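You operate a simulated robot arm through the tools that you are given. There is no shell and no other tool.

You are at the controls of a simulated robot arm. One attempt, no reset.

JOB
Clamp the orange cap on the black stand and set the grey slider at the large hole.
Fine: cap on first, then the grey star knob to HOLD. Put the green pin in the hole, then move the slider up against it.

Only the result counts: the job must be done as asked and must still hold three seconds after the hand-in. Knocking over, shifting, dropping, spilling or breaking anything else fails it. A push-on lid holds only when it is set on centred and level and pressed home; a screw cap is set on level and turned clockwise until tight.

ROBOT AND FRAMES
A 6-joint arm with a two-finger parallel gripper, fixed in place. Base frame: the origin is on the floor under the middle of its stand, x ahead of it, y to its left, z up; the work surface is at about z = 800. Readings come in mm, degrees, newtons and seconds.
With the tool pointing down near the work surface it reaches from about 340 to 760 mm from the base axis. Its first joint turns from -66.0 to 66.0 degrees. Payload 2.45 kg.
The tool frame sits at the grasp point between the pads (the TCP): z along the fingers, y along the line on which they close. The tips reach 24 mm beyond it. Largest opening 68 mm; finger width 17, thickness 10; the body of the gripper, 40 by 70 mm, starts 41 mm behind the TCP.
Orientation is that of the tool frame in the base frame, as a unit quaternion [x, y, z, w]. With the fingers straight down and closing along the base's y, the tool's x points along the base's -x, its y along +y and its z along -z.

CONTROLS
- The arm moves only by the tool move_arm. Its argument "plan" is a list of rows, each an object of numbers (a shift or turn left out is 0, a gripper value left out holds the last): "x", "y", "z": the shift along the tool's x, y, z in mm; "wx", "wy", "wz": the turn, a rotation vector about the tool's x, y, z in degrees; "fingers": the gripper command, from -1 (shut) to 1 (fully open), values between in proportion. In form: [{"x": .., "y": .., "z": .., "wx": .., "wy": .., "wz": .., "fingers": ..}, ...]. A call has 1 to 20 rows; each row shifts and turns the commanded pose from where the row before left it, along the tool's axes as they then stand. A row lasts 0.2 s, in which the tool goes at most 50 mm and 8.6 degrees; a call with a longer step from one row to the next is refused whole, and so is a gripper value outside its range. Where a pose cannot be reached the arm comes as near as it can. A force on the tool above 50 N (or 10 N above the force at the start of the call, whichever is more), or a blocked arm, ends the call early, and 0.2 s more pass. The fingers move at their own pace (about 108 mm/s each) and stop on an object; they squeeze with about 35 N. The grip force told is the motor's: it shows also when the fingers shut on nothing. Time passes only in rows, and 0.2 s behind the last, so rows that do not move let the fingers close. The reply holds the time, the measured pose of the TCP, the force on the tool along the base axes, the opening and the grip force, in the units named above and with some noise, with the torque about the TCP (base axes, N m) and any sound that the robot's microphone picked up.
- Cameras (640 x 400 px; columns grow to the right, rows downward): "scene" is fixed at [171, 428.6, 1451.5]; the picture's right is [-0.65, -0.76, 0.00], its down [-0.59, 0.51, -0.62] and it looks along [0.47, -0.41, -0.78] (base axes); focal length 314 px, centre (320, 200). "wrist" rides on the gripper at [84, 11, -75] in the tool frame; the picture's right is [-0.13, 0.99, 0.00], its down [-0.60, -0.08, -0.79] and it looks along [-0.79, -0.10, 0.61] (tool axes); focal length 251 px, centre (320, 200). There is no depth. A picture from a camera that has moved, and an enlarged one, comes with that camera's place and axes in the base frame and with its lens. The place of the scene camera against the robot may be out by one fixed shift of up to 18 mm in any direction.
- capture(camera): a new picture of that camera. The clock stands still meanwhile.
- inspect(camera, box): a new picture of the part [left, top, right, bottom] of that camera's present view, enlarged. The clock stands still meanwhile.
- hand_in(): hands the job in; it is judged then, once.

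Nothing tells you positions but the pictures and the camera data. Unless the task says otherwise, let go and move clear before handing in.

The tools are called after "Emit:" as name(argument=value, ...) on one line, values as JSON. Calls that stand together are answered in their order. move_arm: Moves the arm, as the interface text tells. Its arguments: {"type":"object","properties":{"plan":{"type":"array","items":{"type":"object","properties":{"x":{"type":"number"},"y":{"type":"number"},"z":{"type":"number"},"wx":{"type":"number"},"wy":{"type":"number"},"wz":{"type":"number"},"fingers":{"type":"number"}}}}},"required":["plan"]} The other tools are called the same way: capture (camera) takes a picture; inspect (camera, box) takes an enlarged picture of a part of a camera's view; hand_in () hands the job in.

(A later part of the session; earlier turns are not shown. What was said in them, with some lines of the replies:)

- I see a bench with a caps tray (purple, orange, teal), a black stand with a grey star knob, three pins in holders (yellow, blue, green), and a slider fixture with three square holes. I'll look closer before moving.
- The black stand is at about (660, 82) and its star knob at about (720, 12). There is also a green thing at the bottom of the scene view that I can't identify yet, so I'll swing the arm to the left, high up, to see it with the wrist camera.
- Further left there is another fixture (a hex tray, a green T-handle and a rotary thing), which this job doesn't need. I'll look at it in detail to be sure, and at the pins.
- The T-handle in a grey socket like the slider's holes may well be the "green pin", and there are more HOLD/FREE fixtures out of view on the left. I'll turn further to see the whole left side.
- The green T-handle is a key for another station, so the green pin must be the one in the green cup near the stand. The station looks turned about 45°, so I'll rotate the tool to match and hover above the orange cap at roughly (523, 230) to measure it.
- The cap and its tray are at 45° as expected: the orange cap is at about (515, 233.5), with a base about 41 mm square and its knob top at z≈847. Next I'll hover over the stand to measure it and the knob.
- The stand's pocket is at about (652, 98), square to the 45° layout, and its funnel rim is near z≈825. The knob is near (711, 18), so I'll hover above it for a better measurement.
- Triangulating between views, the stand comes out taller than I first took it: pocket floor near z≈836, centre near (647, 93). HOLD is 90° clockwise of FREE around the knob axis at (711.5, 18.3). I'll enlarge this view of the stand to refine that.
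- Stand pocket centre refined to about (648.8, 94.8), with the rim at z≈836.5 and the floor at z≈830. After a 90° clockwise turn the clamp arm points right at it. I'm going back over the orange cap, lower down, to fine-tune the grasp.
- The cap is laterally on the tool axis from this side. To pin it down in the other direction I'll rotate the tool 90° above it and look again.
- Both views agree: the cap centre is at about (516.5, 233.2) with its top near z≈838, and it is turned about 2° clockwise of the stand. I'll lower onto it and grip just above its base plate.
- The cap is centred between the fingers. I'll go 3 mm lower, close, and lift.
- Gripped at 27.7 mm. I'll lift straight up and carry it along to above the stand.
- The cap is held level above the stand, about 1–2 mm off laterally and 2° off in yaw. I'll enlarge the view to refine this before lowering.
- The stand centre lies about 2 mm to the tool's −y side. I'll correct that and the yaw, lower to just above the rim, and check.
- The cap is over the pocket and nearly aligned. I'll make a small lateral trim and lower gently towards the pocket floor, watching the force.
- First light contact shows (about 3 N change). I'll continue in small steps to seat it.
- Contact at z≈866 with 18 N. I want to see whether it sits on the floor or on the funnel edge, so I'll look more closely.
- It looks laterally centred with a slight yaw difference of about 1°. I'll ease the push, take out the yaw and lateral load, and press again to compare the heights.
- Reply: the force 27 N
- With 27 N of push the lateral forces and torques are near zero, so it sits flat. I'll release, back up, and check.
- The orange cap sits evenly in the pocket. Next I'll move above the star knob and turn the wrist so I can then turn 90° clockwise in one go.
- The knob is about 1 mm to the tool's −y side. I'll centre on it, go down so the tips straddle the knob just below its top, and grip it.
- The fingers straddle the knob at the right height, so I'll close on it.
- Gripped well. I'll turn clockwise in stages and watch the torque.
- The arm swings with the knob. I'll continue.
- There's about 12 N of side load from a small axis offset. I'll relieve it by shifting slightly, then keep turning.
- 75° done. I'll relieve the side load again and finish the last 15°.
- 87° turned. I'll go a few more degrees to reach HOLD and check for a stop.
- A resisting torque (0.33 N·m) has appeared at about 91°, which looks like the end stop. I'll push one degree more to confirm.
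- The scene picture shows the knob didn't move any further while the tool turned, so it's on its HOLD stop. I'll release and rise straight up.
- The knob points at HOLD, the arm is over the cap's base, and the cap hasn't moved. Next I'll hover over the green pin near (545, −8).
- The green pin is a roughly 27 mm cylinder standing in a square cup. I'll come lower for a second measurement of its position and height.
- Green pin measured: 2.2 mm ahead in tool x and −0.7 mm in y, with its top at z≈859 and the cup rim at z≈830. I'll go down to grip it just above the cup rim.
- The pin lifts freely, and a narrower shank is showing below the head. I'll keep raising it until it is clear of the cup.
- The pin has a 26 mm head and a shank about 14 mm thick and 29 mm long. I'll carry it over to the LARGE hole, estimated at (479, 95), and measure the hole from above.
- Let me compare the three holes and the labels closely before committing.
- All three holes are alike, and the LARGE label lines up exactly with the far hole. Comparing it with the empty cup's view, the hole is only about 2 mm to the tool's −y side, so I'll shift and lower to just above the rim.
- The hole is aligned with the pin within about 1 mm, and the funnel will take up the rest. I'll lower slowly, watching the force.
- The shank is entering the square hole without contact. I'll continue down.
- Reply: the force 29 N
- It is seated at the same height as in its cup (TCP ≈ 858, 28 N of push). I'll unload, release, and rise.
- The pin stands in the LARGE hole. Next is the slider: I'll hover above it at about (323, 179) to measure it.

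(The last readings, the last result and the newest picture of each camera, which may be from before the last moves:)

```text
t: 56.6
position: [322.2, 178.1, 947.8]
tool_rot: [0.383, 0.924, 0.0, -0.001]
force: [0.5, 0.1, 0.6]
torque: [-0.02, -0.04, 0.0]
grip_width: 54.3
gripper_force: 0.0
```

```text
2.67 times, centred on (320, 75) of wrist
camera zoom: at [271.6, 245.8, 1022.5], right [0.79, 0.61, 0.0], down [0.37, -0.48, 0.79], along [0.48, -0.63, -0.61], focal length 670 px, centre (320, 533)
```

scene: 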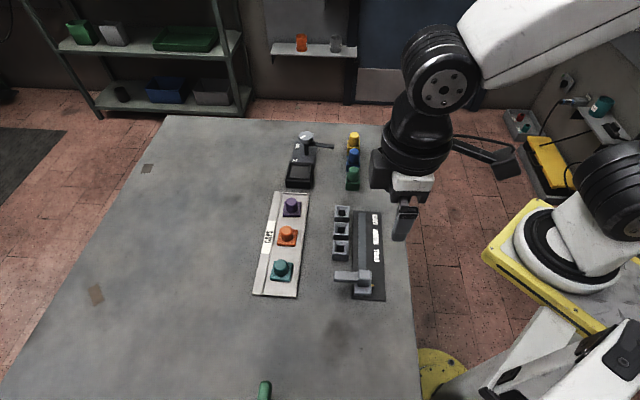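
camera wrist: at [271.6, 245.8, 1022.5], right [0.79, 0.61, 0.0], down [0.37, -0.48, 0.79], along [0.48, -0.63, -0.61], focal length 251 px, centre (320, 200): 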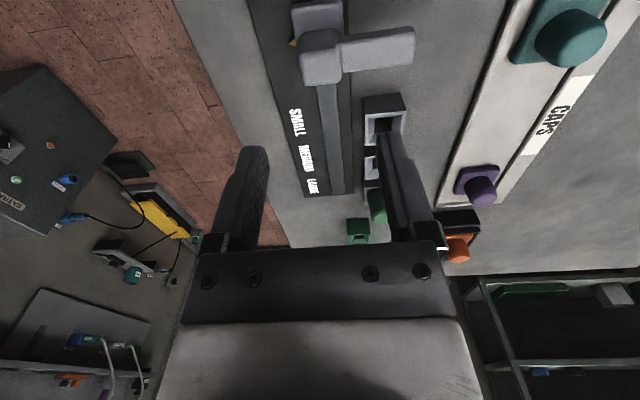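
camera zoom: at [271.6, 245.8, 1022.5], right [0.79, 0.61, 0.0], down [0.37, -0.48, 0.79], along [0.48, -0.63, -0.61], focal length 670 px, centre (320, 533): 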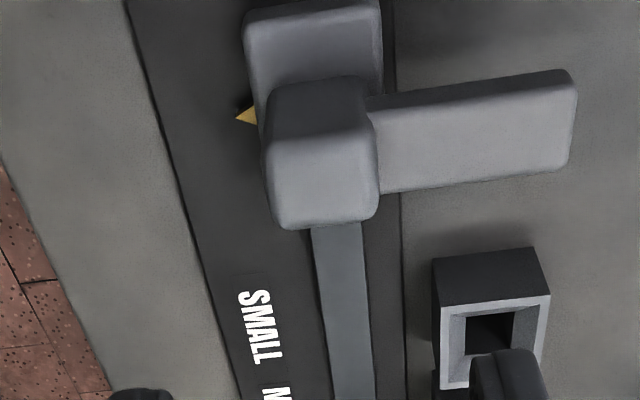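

The slider has a tower with the arm on its right and a base sticking out towards me. I plan to push the tower from behind with closed fingers. I'll close them, move behind it and lower a bit to measure heights.

Emit:
move_arm(plan=[{"x": 15, "fingers": -1}, {"x": 15}, {"z": 20}, {"z": 25}, {}])

Emit:
capture(camera="wrist")

Emit:
inspect(camera="wrist", box=[220, 50, 460, 200])

Emit:
inspect(camera="scene", box=[310, 240, 400, 310])

```text
t: 57.8
position: [301.6, 199.1, 902.5]
tool_rot: [0.383, 0.924, 0.0, 0.001]
force: [0.3, 0.0, 0.3]
torque: [0.01, 0.01, -0.01]
grip_width: 0.0
gripper_force: 23.5
```

```text
taken
camera wrist: at [250.3, 266.7, 977.5], right [0.79, 0.61, 0.0], down [0.37, -0.48, 0.79], along [0.48, -0.63, -0.61], focal length 251 px, centre (320, 200)
```

wrist: 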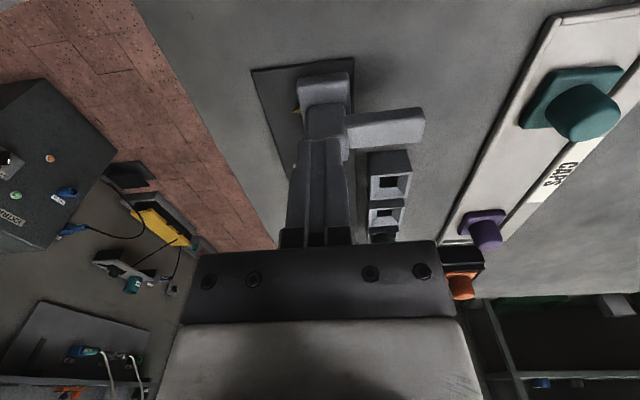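

```text
2.67 times, centred on (340, 125) of wrist
camera zoom: at [250.3, 266.7, 977.5], right [0.79, 0.61, 0.0], down [0.37, -0.48, 0.79], along [0.48, -0.63, -0.61], focal length 670 px, centre (267, 400)
```

zoom: 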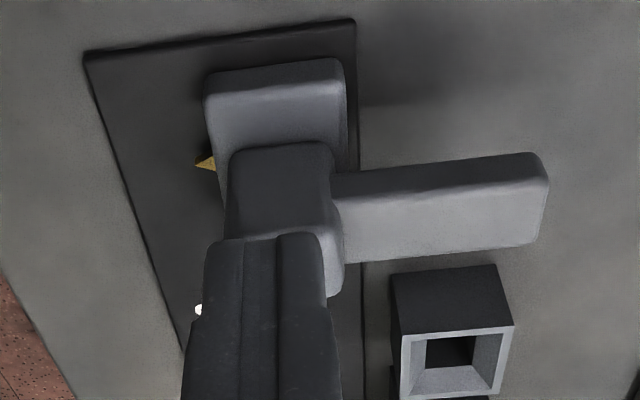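

```text
5.71 times, centred on (355, 275) of scene
camera zoom: at [171.0, 428.6, 1451.5], right [-0.65, -0.76, 0.0], down [-0.59, 0.51, -0.62], along [0.47, -0.41, -0.78], focal length 1795 px, centre (120, -229)
```

zoom: 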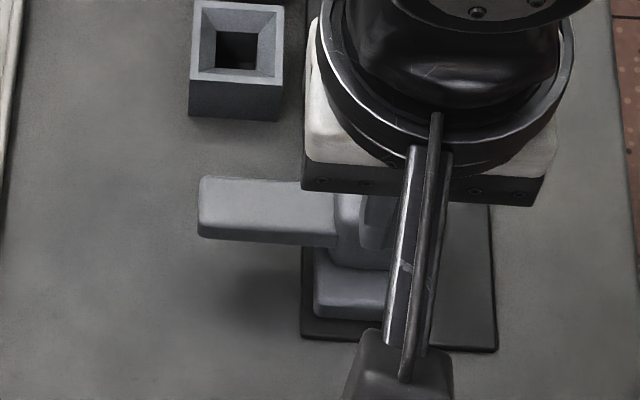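

Measured: arm top at z≈849, tower top at z≈859 and base top at z≈825, with about 156 mm of travel to the pin. I'll back off slightly and descend behind the tower with the closed fingertips just above the base.

Emit:
move_arm(plan=[{"x": 8, "y": 2.5}, {"z": 20}, {"z": 15}, {"z": 10}, {"z": 4}, {}])

Emit:
inspect(camera="wrist", box=[220, 50, 460, 200])

Emit:
inspect(camera="scene", box=[310, 240, 400, 310])

```text
t: 59.2
position: [296.6, 207.0, 852.9]
tool_rot: [0.384, 0.923, 0.0, 0.0]
force: [-0.5, 0.3, 0.8]
torque: [-0.02, -0.03, -0.03]
grip_width: 0.0
gripper_force: 23.4
```

```text
2.67 times, centred on (340, 125) of wrist
camera zoom: at [247.0, 274.7, 927.9], right [0.79, 0.61, 0.0], down [0.37, -0.48, 0.79], along [0.48, -0.63, -0.61], focal length 670 px, centre (267, 400)
```

zoom: 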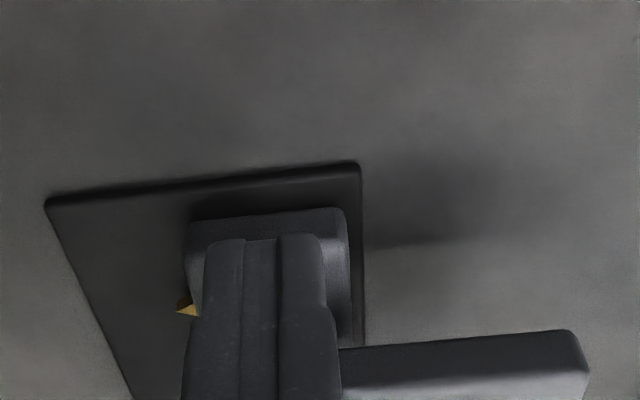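

```text
5.71 times, centred on (355, 275) of scene
camera zoom: at [171.0, 428.6, 1451.5], right [-0.65, -0.76, 0.0], down [-0.59, 0.51, -0.62], along [0.47, -0.41, -0.78], focal length 1795 px, centre (120, -229)
```

zoom: 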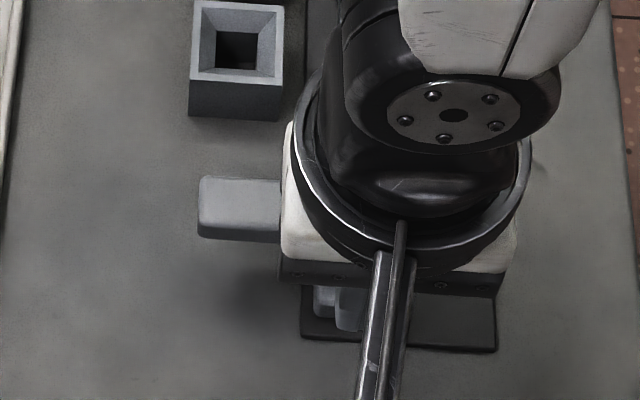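

No contact yet, and I'm behind the tower. I'll begin pushing along the rail at a gentle pace.

Emit:
move_arm(plan=[{"x": -4}, {"x": -4}, {"x": -4}, {"x": -4}, {"x": -4}, {"x": -4}])

Emit:
inspect(camera="scene", box=[300, 180, 400, 310])

```text
t: 60.6
position: [315.7, 191.0, 854.4]
tool_rot: [0.383, 0.924, 0.0, 0.0]
force: [-1.8, 0.8, 2.3]
torque: [-0.01, 0.0, -0.01]
grip_width: 0.0
gripper_force: 24.0
```

```text
3.08 times, centred on (350, 245) of scene
camera zoom: at [170.9, 428.6, 1451.5], right [-0.65, -0.76, 0.0], down [-0.59, 0.51, -0.62], along [0.47, -0.41, -0.78], focal length 967 px, centre (228, 62)
```

zoom: 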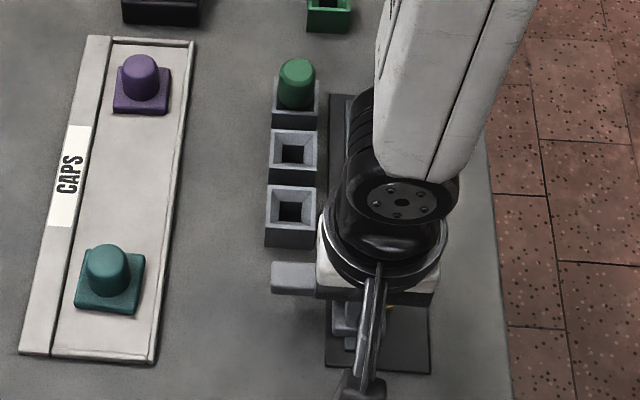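

The slider moves easily at about 2 N. I'll keep pushing.

Emit:
move_arm(plan=[{"x": -5}, {"x": -5}, {"x": -5}, {"x": -5}, {"x": -5}, {"x": -5}, {"x": -5}, {"x": -5}, {"x": -5}, {"x": -5}, {"x": -5}, {"x": -5}, {"x": -5}, {"x": -5}, {"x": -5}, {"x": -5}, {"x": -5}, {"x": -5}, {"x": -5}, {"x": -5}])

Emit:
inspect(camera="scene", box=[300, 180, 400, 310])

Emit:
capture(camera="wrist")

```text
t: 64.8
position: [384.9, 118.4, 853.4]
tool_rot: [0.383, 0.924, 0.001, -0.001]
force: [-0.1, 1.6, 1.7]
torque: [-0.02, -0.03, 0.08]
grip_width: 0.2
gripper_force: 23.4
```

```text
3.08 times, centred on (350, 245) of scene
camera zoom: at [170.9, 428.6, 1451.5], right [-0.65, -0.76, 0.0], down [-0.59, 0.51, -0.62], along [0.47, -0.41, -0.78], focal length 967 px, centre (228, 62)
```

zoom: 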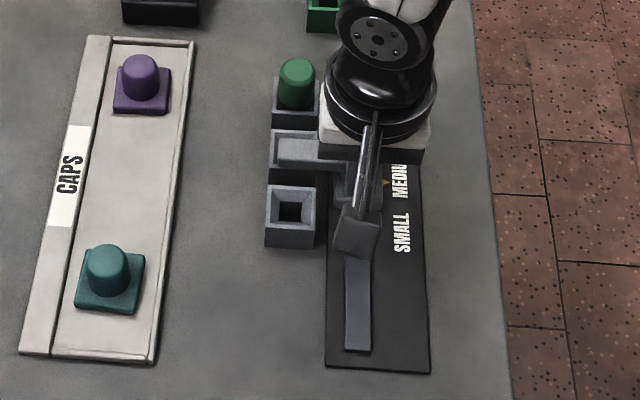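

```text
taken
camera wrist: at [334.2, 187.1, 928.5], right [0.79, 0.61, 0.0], down [0.37, -0.48, 0.79], along [0.48, -0.63, -0.61], focal length 251 px, centre (320, 200)
```

wrist: 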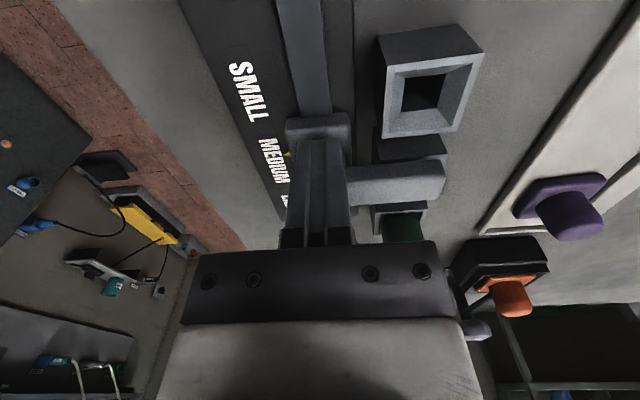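

The slider is passing MEDIUM with about 40 mm left. I'll push 32 mm more, then creep.

Emit:
move_arm(plan=[{"x": -4}, {"x": -4}, {"x": -4}, {"x": -4}, {"x": -4}, {"x": -4}, {"x": -4}, {"x": -4}, {}])

Emit:
inspect(camera="scene", box=[320, 180, 390, 250])

Emit:
inspect(camera="wrist", box=[260, 80, 480, 250])

```text
t: 66.8
position: [406.9, 95.6, 853.7]
tool_rot: [0.383, 0.924, -0.001, 0.0]
force: [-1.0, 1.1, -0.3]
torque: [0.02, 0.02, -0.02]
grip_width: 0.0
gripper_force: 24.1
```

```text
5.71 times, centred on (355, 215) of scene
camera zoom: at [171.0, 428.6, 1451.5], right [-0.65, -0.76, 0.0], down [-0.59, 0.51, -0.62], along [0.47, -0.41, -0.78], focal length 1795 px, centre (120, 114)
```

zoom: 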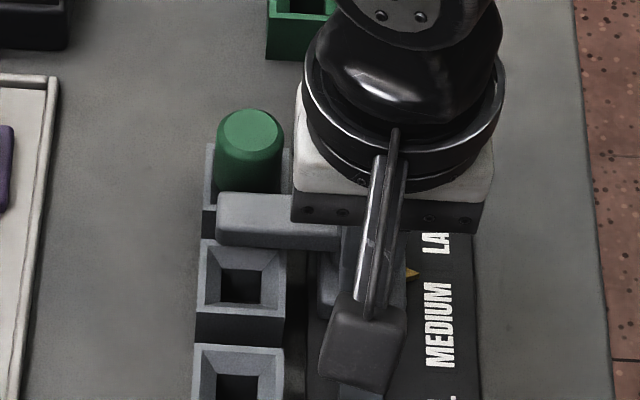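

```text
2.35 times, centred on (370, 165) of wrist
camera zoom: at [356.5, 163.8, 928.5], right [0.79, 0.61, 0.0], down [0.37, -0.48, 0.79], along [0.48, -0.63, -0.61], focal length 592 px, centre (202, 282)
```

zoom: 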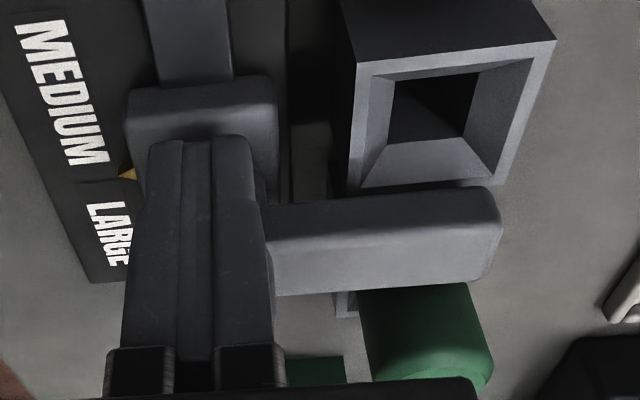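

About 10 mm left. I'll creep forward and watch for the pin contact.

Emit:
move_arm(plan=[{"x": -1.5}, {"x": -1.5}, {"x": -1.5}, {"x": -1.5}, {}])

Emit:
inspect(camera="scene", box=[320, 180, 390, 250])

Emit:
inspect(camera="wrist", box=[340, 140, 460, 240])

```text
t: 68.0
position: [411.6, 92.6, 854.9]
tool_rot: [0.383, 0.924, 0.0, -0.001]
force: [-1.6, 0.7, 0.5]
torque: [-0.01, 0.0, 0.0]
grip_width: 0.0
gripper_force: 23.8
```

```text
5.71 times, centred on (355, 215) of scene
camera zoom: at [170.9, 428.6, 1451.5], right [-0.65, -0.76, 0.0], down [-0.59, 0.51, -0.62], along [0.47, -0.41, -0.78], focal length 1795 px, centre (120, 114)
```

zoom: 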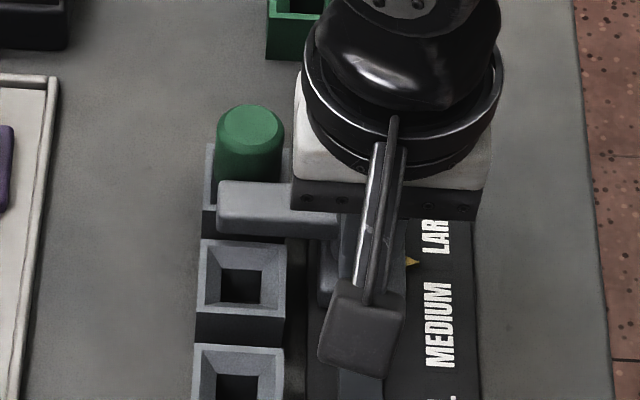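

```text
4.00 times, centred on (400, 190) of wrist
camera zoom: at [360.7, 159.9, 928.3], right [0.79, 0.61, 0.0], down [0.37, -0.48, 0.79], along [0.48, -0.63, -0.61], focal length 1006 px, centre (0, 240)
```

zoom: 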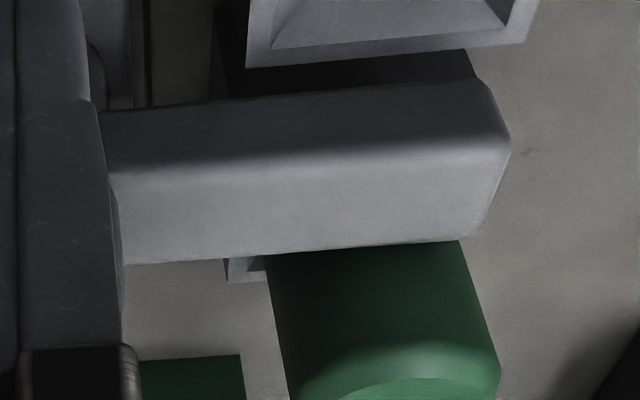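

The pin's image shifted slightly (about 5 px) between the last two views, so the arm may already be touching it. I'll look closely.

Emit:
inspect(camera="scene", box=[335, 190, 375, 230])

Emit:
inspect(camera="wrist", box=[380, 170, 460, 250])

```text
10.00 times, centred on (355, 210) of scene
camera zoom: at [170.9, 428.6, 1451.5], right [-0.65, -0.76, 0.0], down [-0.59, 0.51, -0.62], along [0.47, -0.41, -0.78], focal length 3142 px, centre (-30, 100)
```

zoom: 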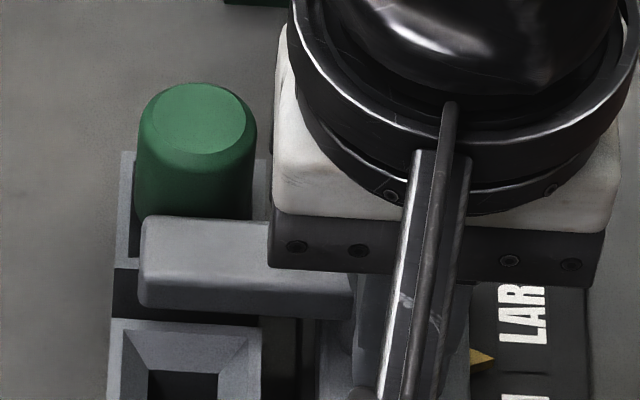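

```text
5.00 times, centred on (420, 210) of wrist
camera zoom: at [360.7, 159.9, 928.3], right [0.79, 0.61, 0.0], down [0.37, -0.48, 0.79], along [0.48, -0.63, -0.61], focal length 1257 px, centre (-180, 150)
```

zoom: 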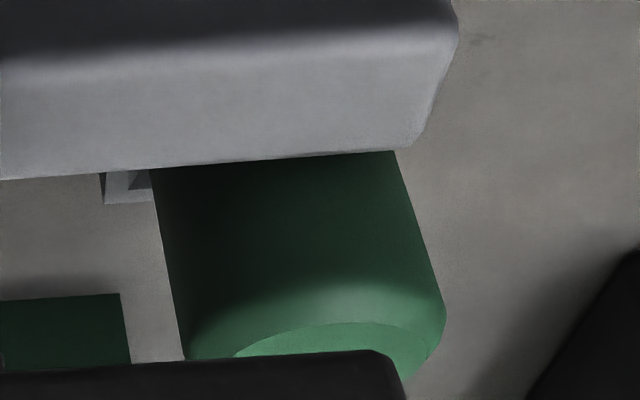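

The arm is now touching the pin: the pin's head moved with it within the hole's slack, so I won't push further. I'll back the fingers off, rise clear, and check everything.

Emit:
move_arm(plan=[{"x": 3}, {"x": 7}, {"z": -15}, {"z": -30}, {"z": -40}, {}])

Emit:
inspect(camera="scene", box=[320, 180, 390, 250])

Emit:
capture(camera="wrist")

Emit:
inspect(camera="wrist", box=[260, 20, 480, 160])

```text
t: 69.4
position: [404.9, 99.0, 939.1]
tool_rot: [0.383, 0.924, 0.0, 0.0]
force: [-0.7, -0.5, 0.2]
torque: [0.03, -0.02, 0.03]
grip_width: 0.0
gripper_force: 23.3
```

```text
5.71 times, centred on (355, 215) of scene
camera zoom: at [170.9, 428.6, 1451.5], right [-0.65, -0.76, 0.0], down [-0.59, 0.51, -0.62], along [0.47, -0.41, -0.78], focal length 1795 px, centre (120, 114)
```

zoom: 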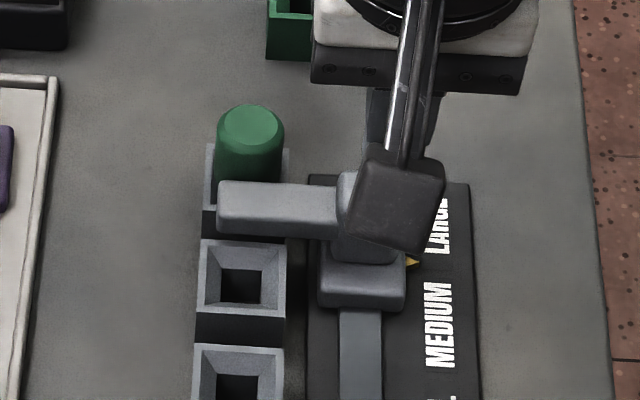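

```text
taken
camera wrist: at [353.7, 166.1, 1013.6], right [0.79, 0.61, 0.0], down [0.37, -0.48, 0.79], along [0.48, -0.63, -0.61], focal length 251 px, centre (320, 200)
```

wrist: 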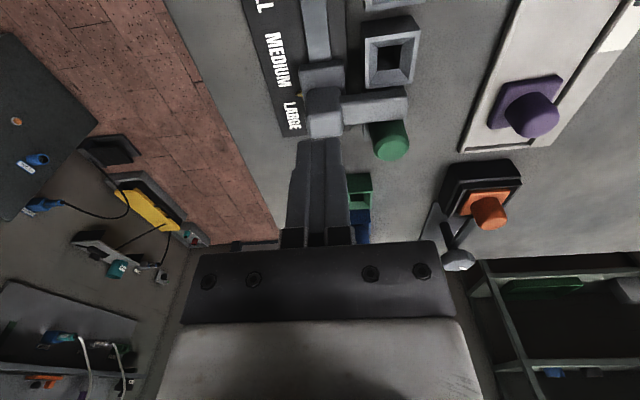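

```text
2.86 times, centred on (370, 90) of wrist
camera zoom: at [353.7, 166.1, 1013.6], right [0.79, 0.61, 0.0], down [0.37, -0.48, 0.79], along [0.48, -0.63, -0.61], focal length 718 px, centre (177, 514)
```

zoom: 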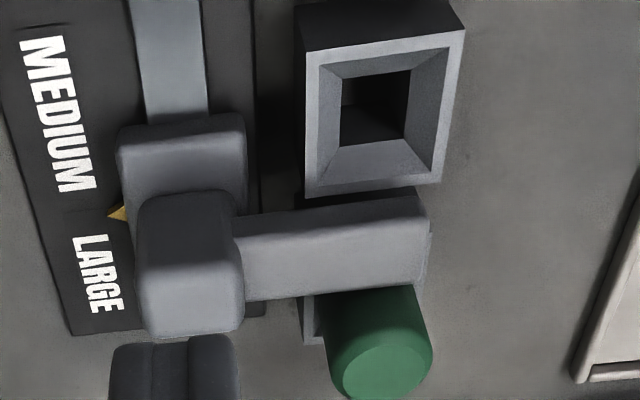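

The slider sits against the pin at LARGE. To verify the contact gap I'll view it side-on, moving above it and rotating the tool 90°.

Emit:
move_arm(plan=[{"x": -20, "y": 24, "z": -10}, {"x": -20, "y": 24, "z": -10}, {"wz": -8.2}, {"wz": -8.2}, {"wz": -8.2}, {"wz": -8.2}, {"wz": -8.2}, {"wz": -8.2}, {"wz": -8.2}, {"wz": -8.2}, {"wz": -8.2}, {"wz": -8.2}, {"wz": -8}, {}])

Emit:
capture(camera="wrist")

Emit:
inspect(camera="wrist", box=[240, 0, 400, 100])

Emit:
capture(camera="scene")

```text
t: 72.4
position: [467.5, 105.0, 959.2]
tool_rot: [-0.383, 0.924, -0.001, 0.0]
force: [-0.9, -1.2, -0.3]
torque: [-0.01, 0.0, 0.01]
grip_width: 0.0
gripper_force: 23.6
```

```text
taken
camera wrist: at [400.3, 53.5, 1033.4], right [-0.61, 0.79, 0.0], down [0.48, 0.37, 0.79], along [0.63, 0.48, -0.61], focal length 251 px, centre (320, 200)
```

wrist: 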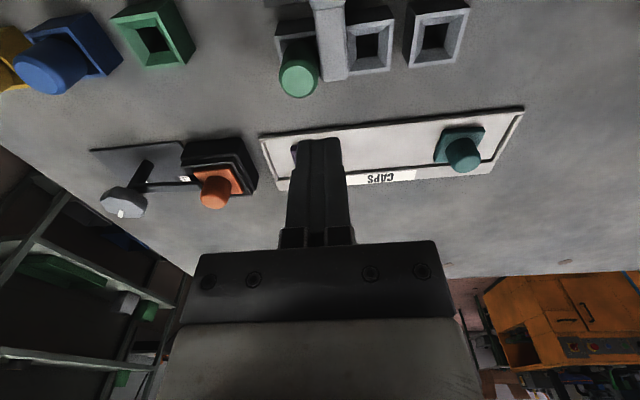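

```text
4.00 times, centred on (320, 50) of wrist
camera zoom: at [400.3, 53.5, 1033.4], right [-0.61, 0.79, 0.0], down [0.48, 0.37, 0.79], along [0.63, 0.48, -0.61], focal length 1006 px, centre (320, 800)
```

zoom: 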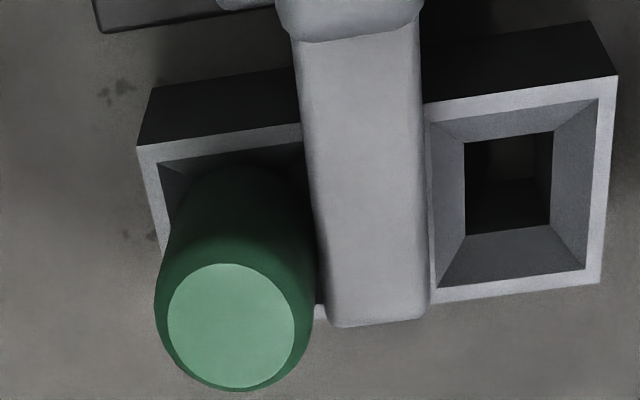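

```text
taken
```

scene: 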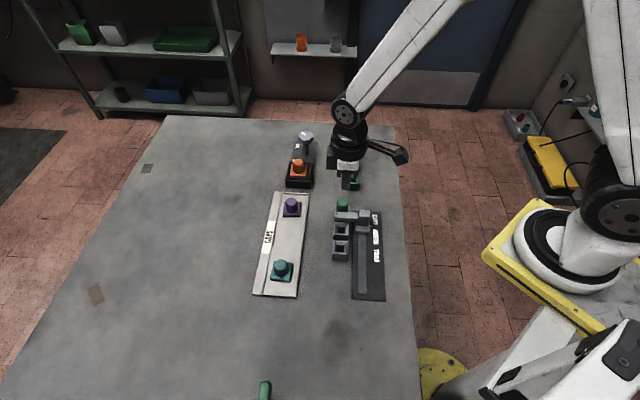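

Emit:
inspect(camera="wrist", box=[290, 30, 340, 85])

Emit:
inspect(camera="scene", box=[325, 190, 385, 250])

Emit:
inspect(camera="scene", box=[275, 120, 335, 195])

```text
7.27 times, centred on (315, 58) of wrist
camera zoom: at [400.3, 53.5, 1033.4], right [-0.61, 0.79, 0.0], down [0.48, 0.37, 0.79], along [0.63, 0.48, -0.61], focal length 1829 px, centre (356, 1236)
```

zoom: 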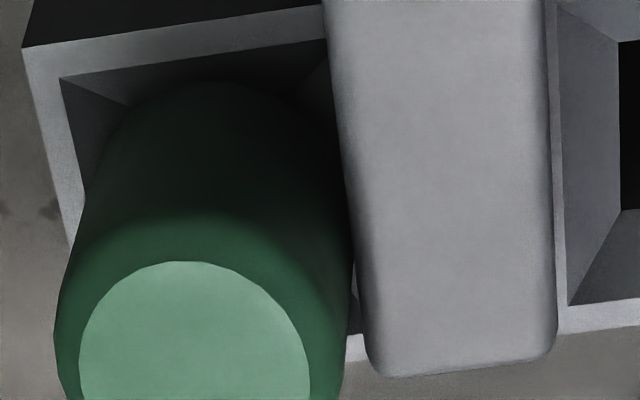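

```text
6.67 times, centred on (355, 220) of scene
camera zoom: at [171.0, 428.6, 1451.5], right [-0.65, -0.76, 0.0], down [-0.59, 0.51, -0.62], along [0.47, -0.41, -0.78], focal length 2094 px, centre (87, 67)
```

zoom: 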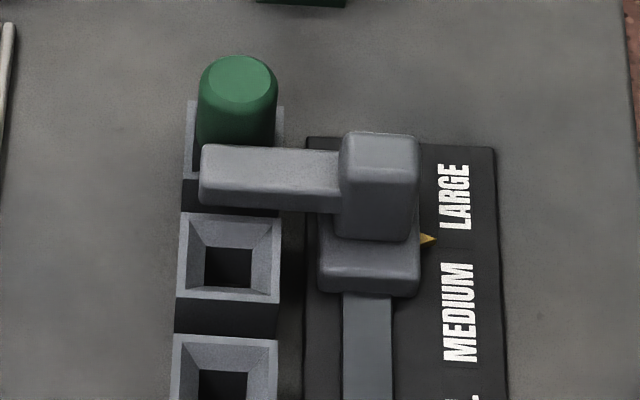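

```text
5.33 times, centred on (305, 158) of scene
camera zoom: at [171.0, 428.6, 1451.5], right [-0.65, -0.76, 0.0], down [-0.59, 0.51, -0.62], along [0.47, -0.41, -0.78], focal length 1676 px, centre (400, 427)
```

zoom: 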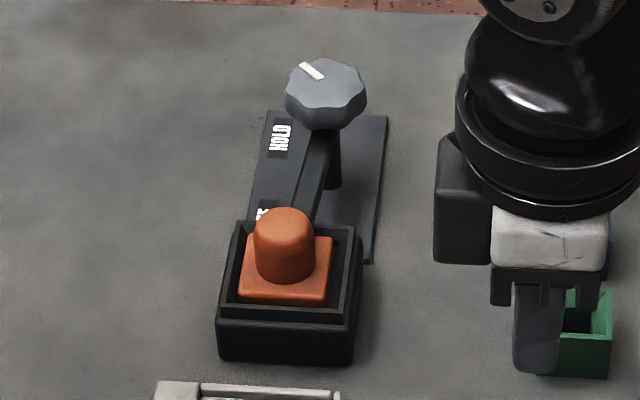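

All checks out: the cap is clamped with the knob at HOLD, the green pin stands upright in the LARGE hole, and the slider arm touches it. I'll raise the arm well clear, confirm once more, and hand in.

Emit:
move_arm(plan=[{"z": -30}, {"z": -40}, {"z": -40}, {}, {}, {}])

Emit:
inspect(camera="scene", box=[260, 110, 400, 310])

```text
t: 73.8
position: [466.0, 105.6, 1070.3]
tool_rot: [-0.382, 0.924, 0.0, -0.001]
force: [0.4, -0.8, 0.4]
torque: [-0.01, 0.03, 0.0]
grip_width: 0.2
gripper_force: 23.4
```

```text
2.00 times, centred on (330, 210) of scene
camera zoom: at [171.0, 428.6, 1451.5], right [-0.65, -0.76, 0.0], down [-0.59, 0.51, -0.62], along [0.47, -0.41, -0.78], focal length 628 px, centre (300, 180)
```

zoom: 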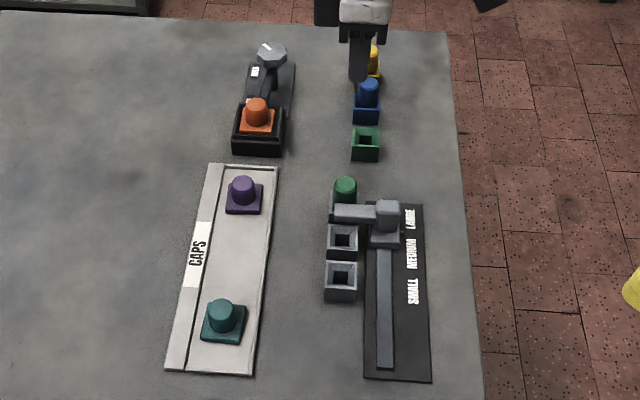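

The final view shows the orange cap clamped on the black stand at HOLD, the green pin in the LARGE hole with the slider against it, and everything else in place. I'm handing in.

Emit:
hand_in()

```text
The job is handed in.
```

The job is handed in, with every step done in the order you gave. No verdict has come back, so this is what the last pictures and force readings showed:

- **Cap:** the orange cap sits flat in the black stand's pocket. I pressed it down with about 27 N before letting go.
- **Clamp:** I turned the grey star knob about 91° clockwise to HOLD, until it would turn no further. The clamp arm points at the cap.
- **Pin:** the green pin is in the hole beside the LARGE label, at the same height as it sat in its own cup.
- **Slider:** the grey slider's arm is up against the pin. The last push moved the top of the pin about 3 mm in the loose hole; it still looked upright afterwards.

The arm is raised clear with nothing in the gripper. Everything else on the bench looked undisturbed in the final picture.
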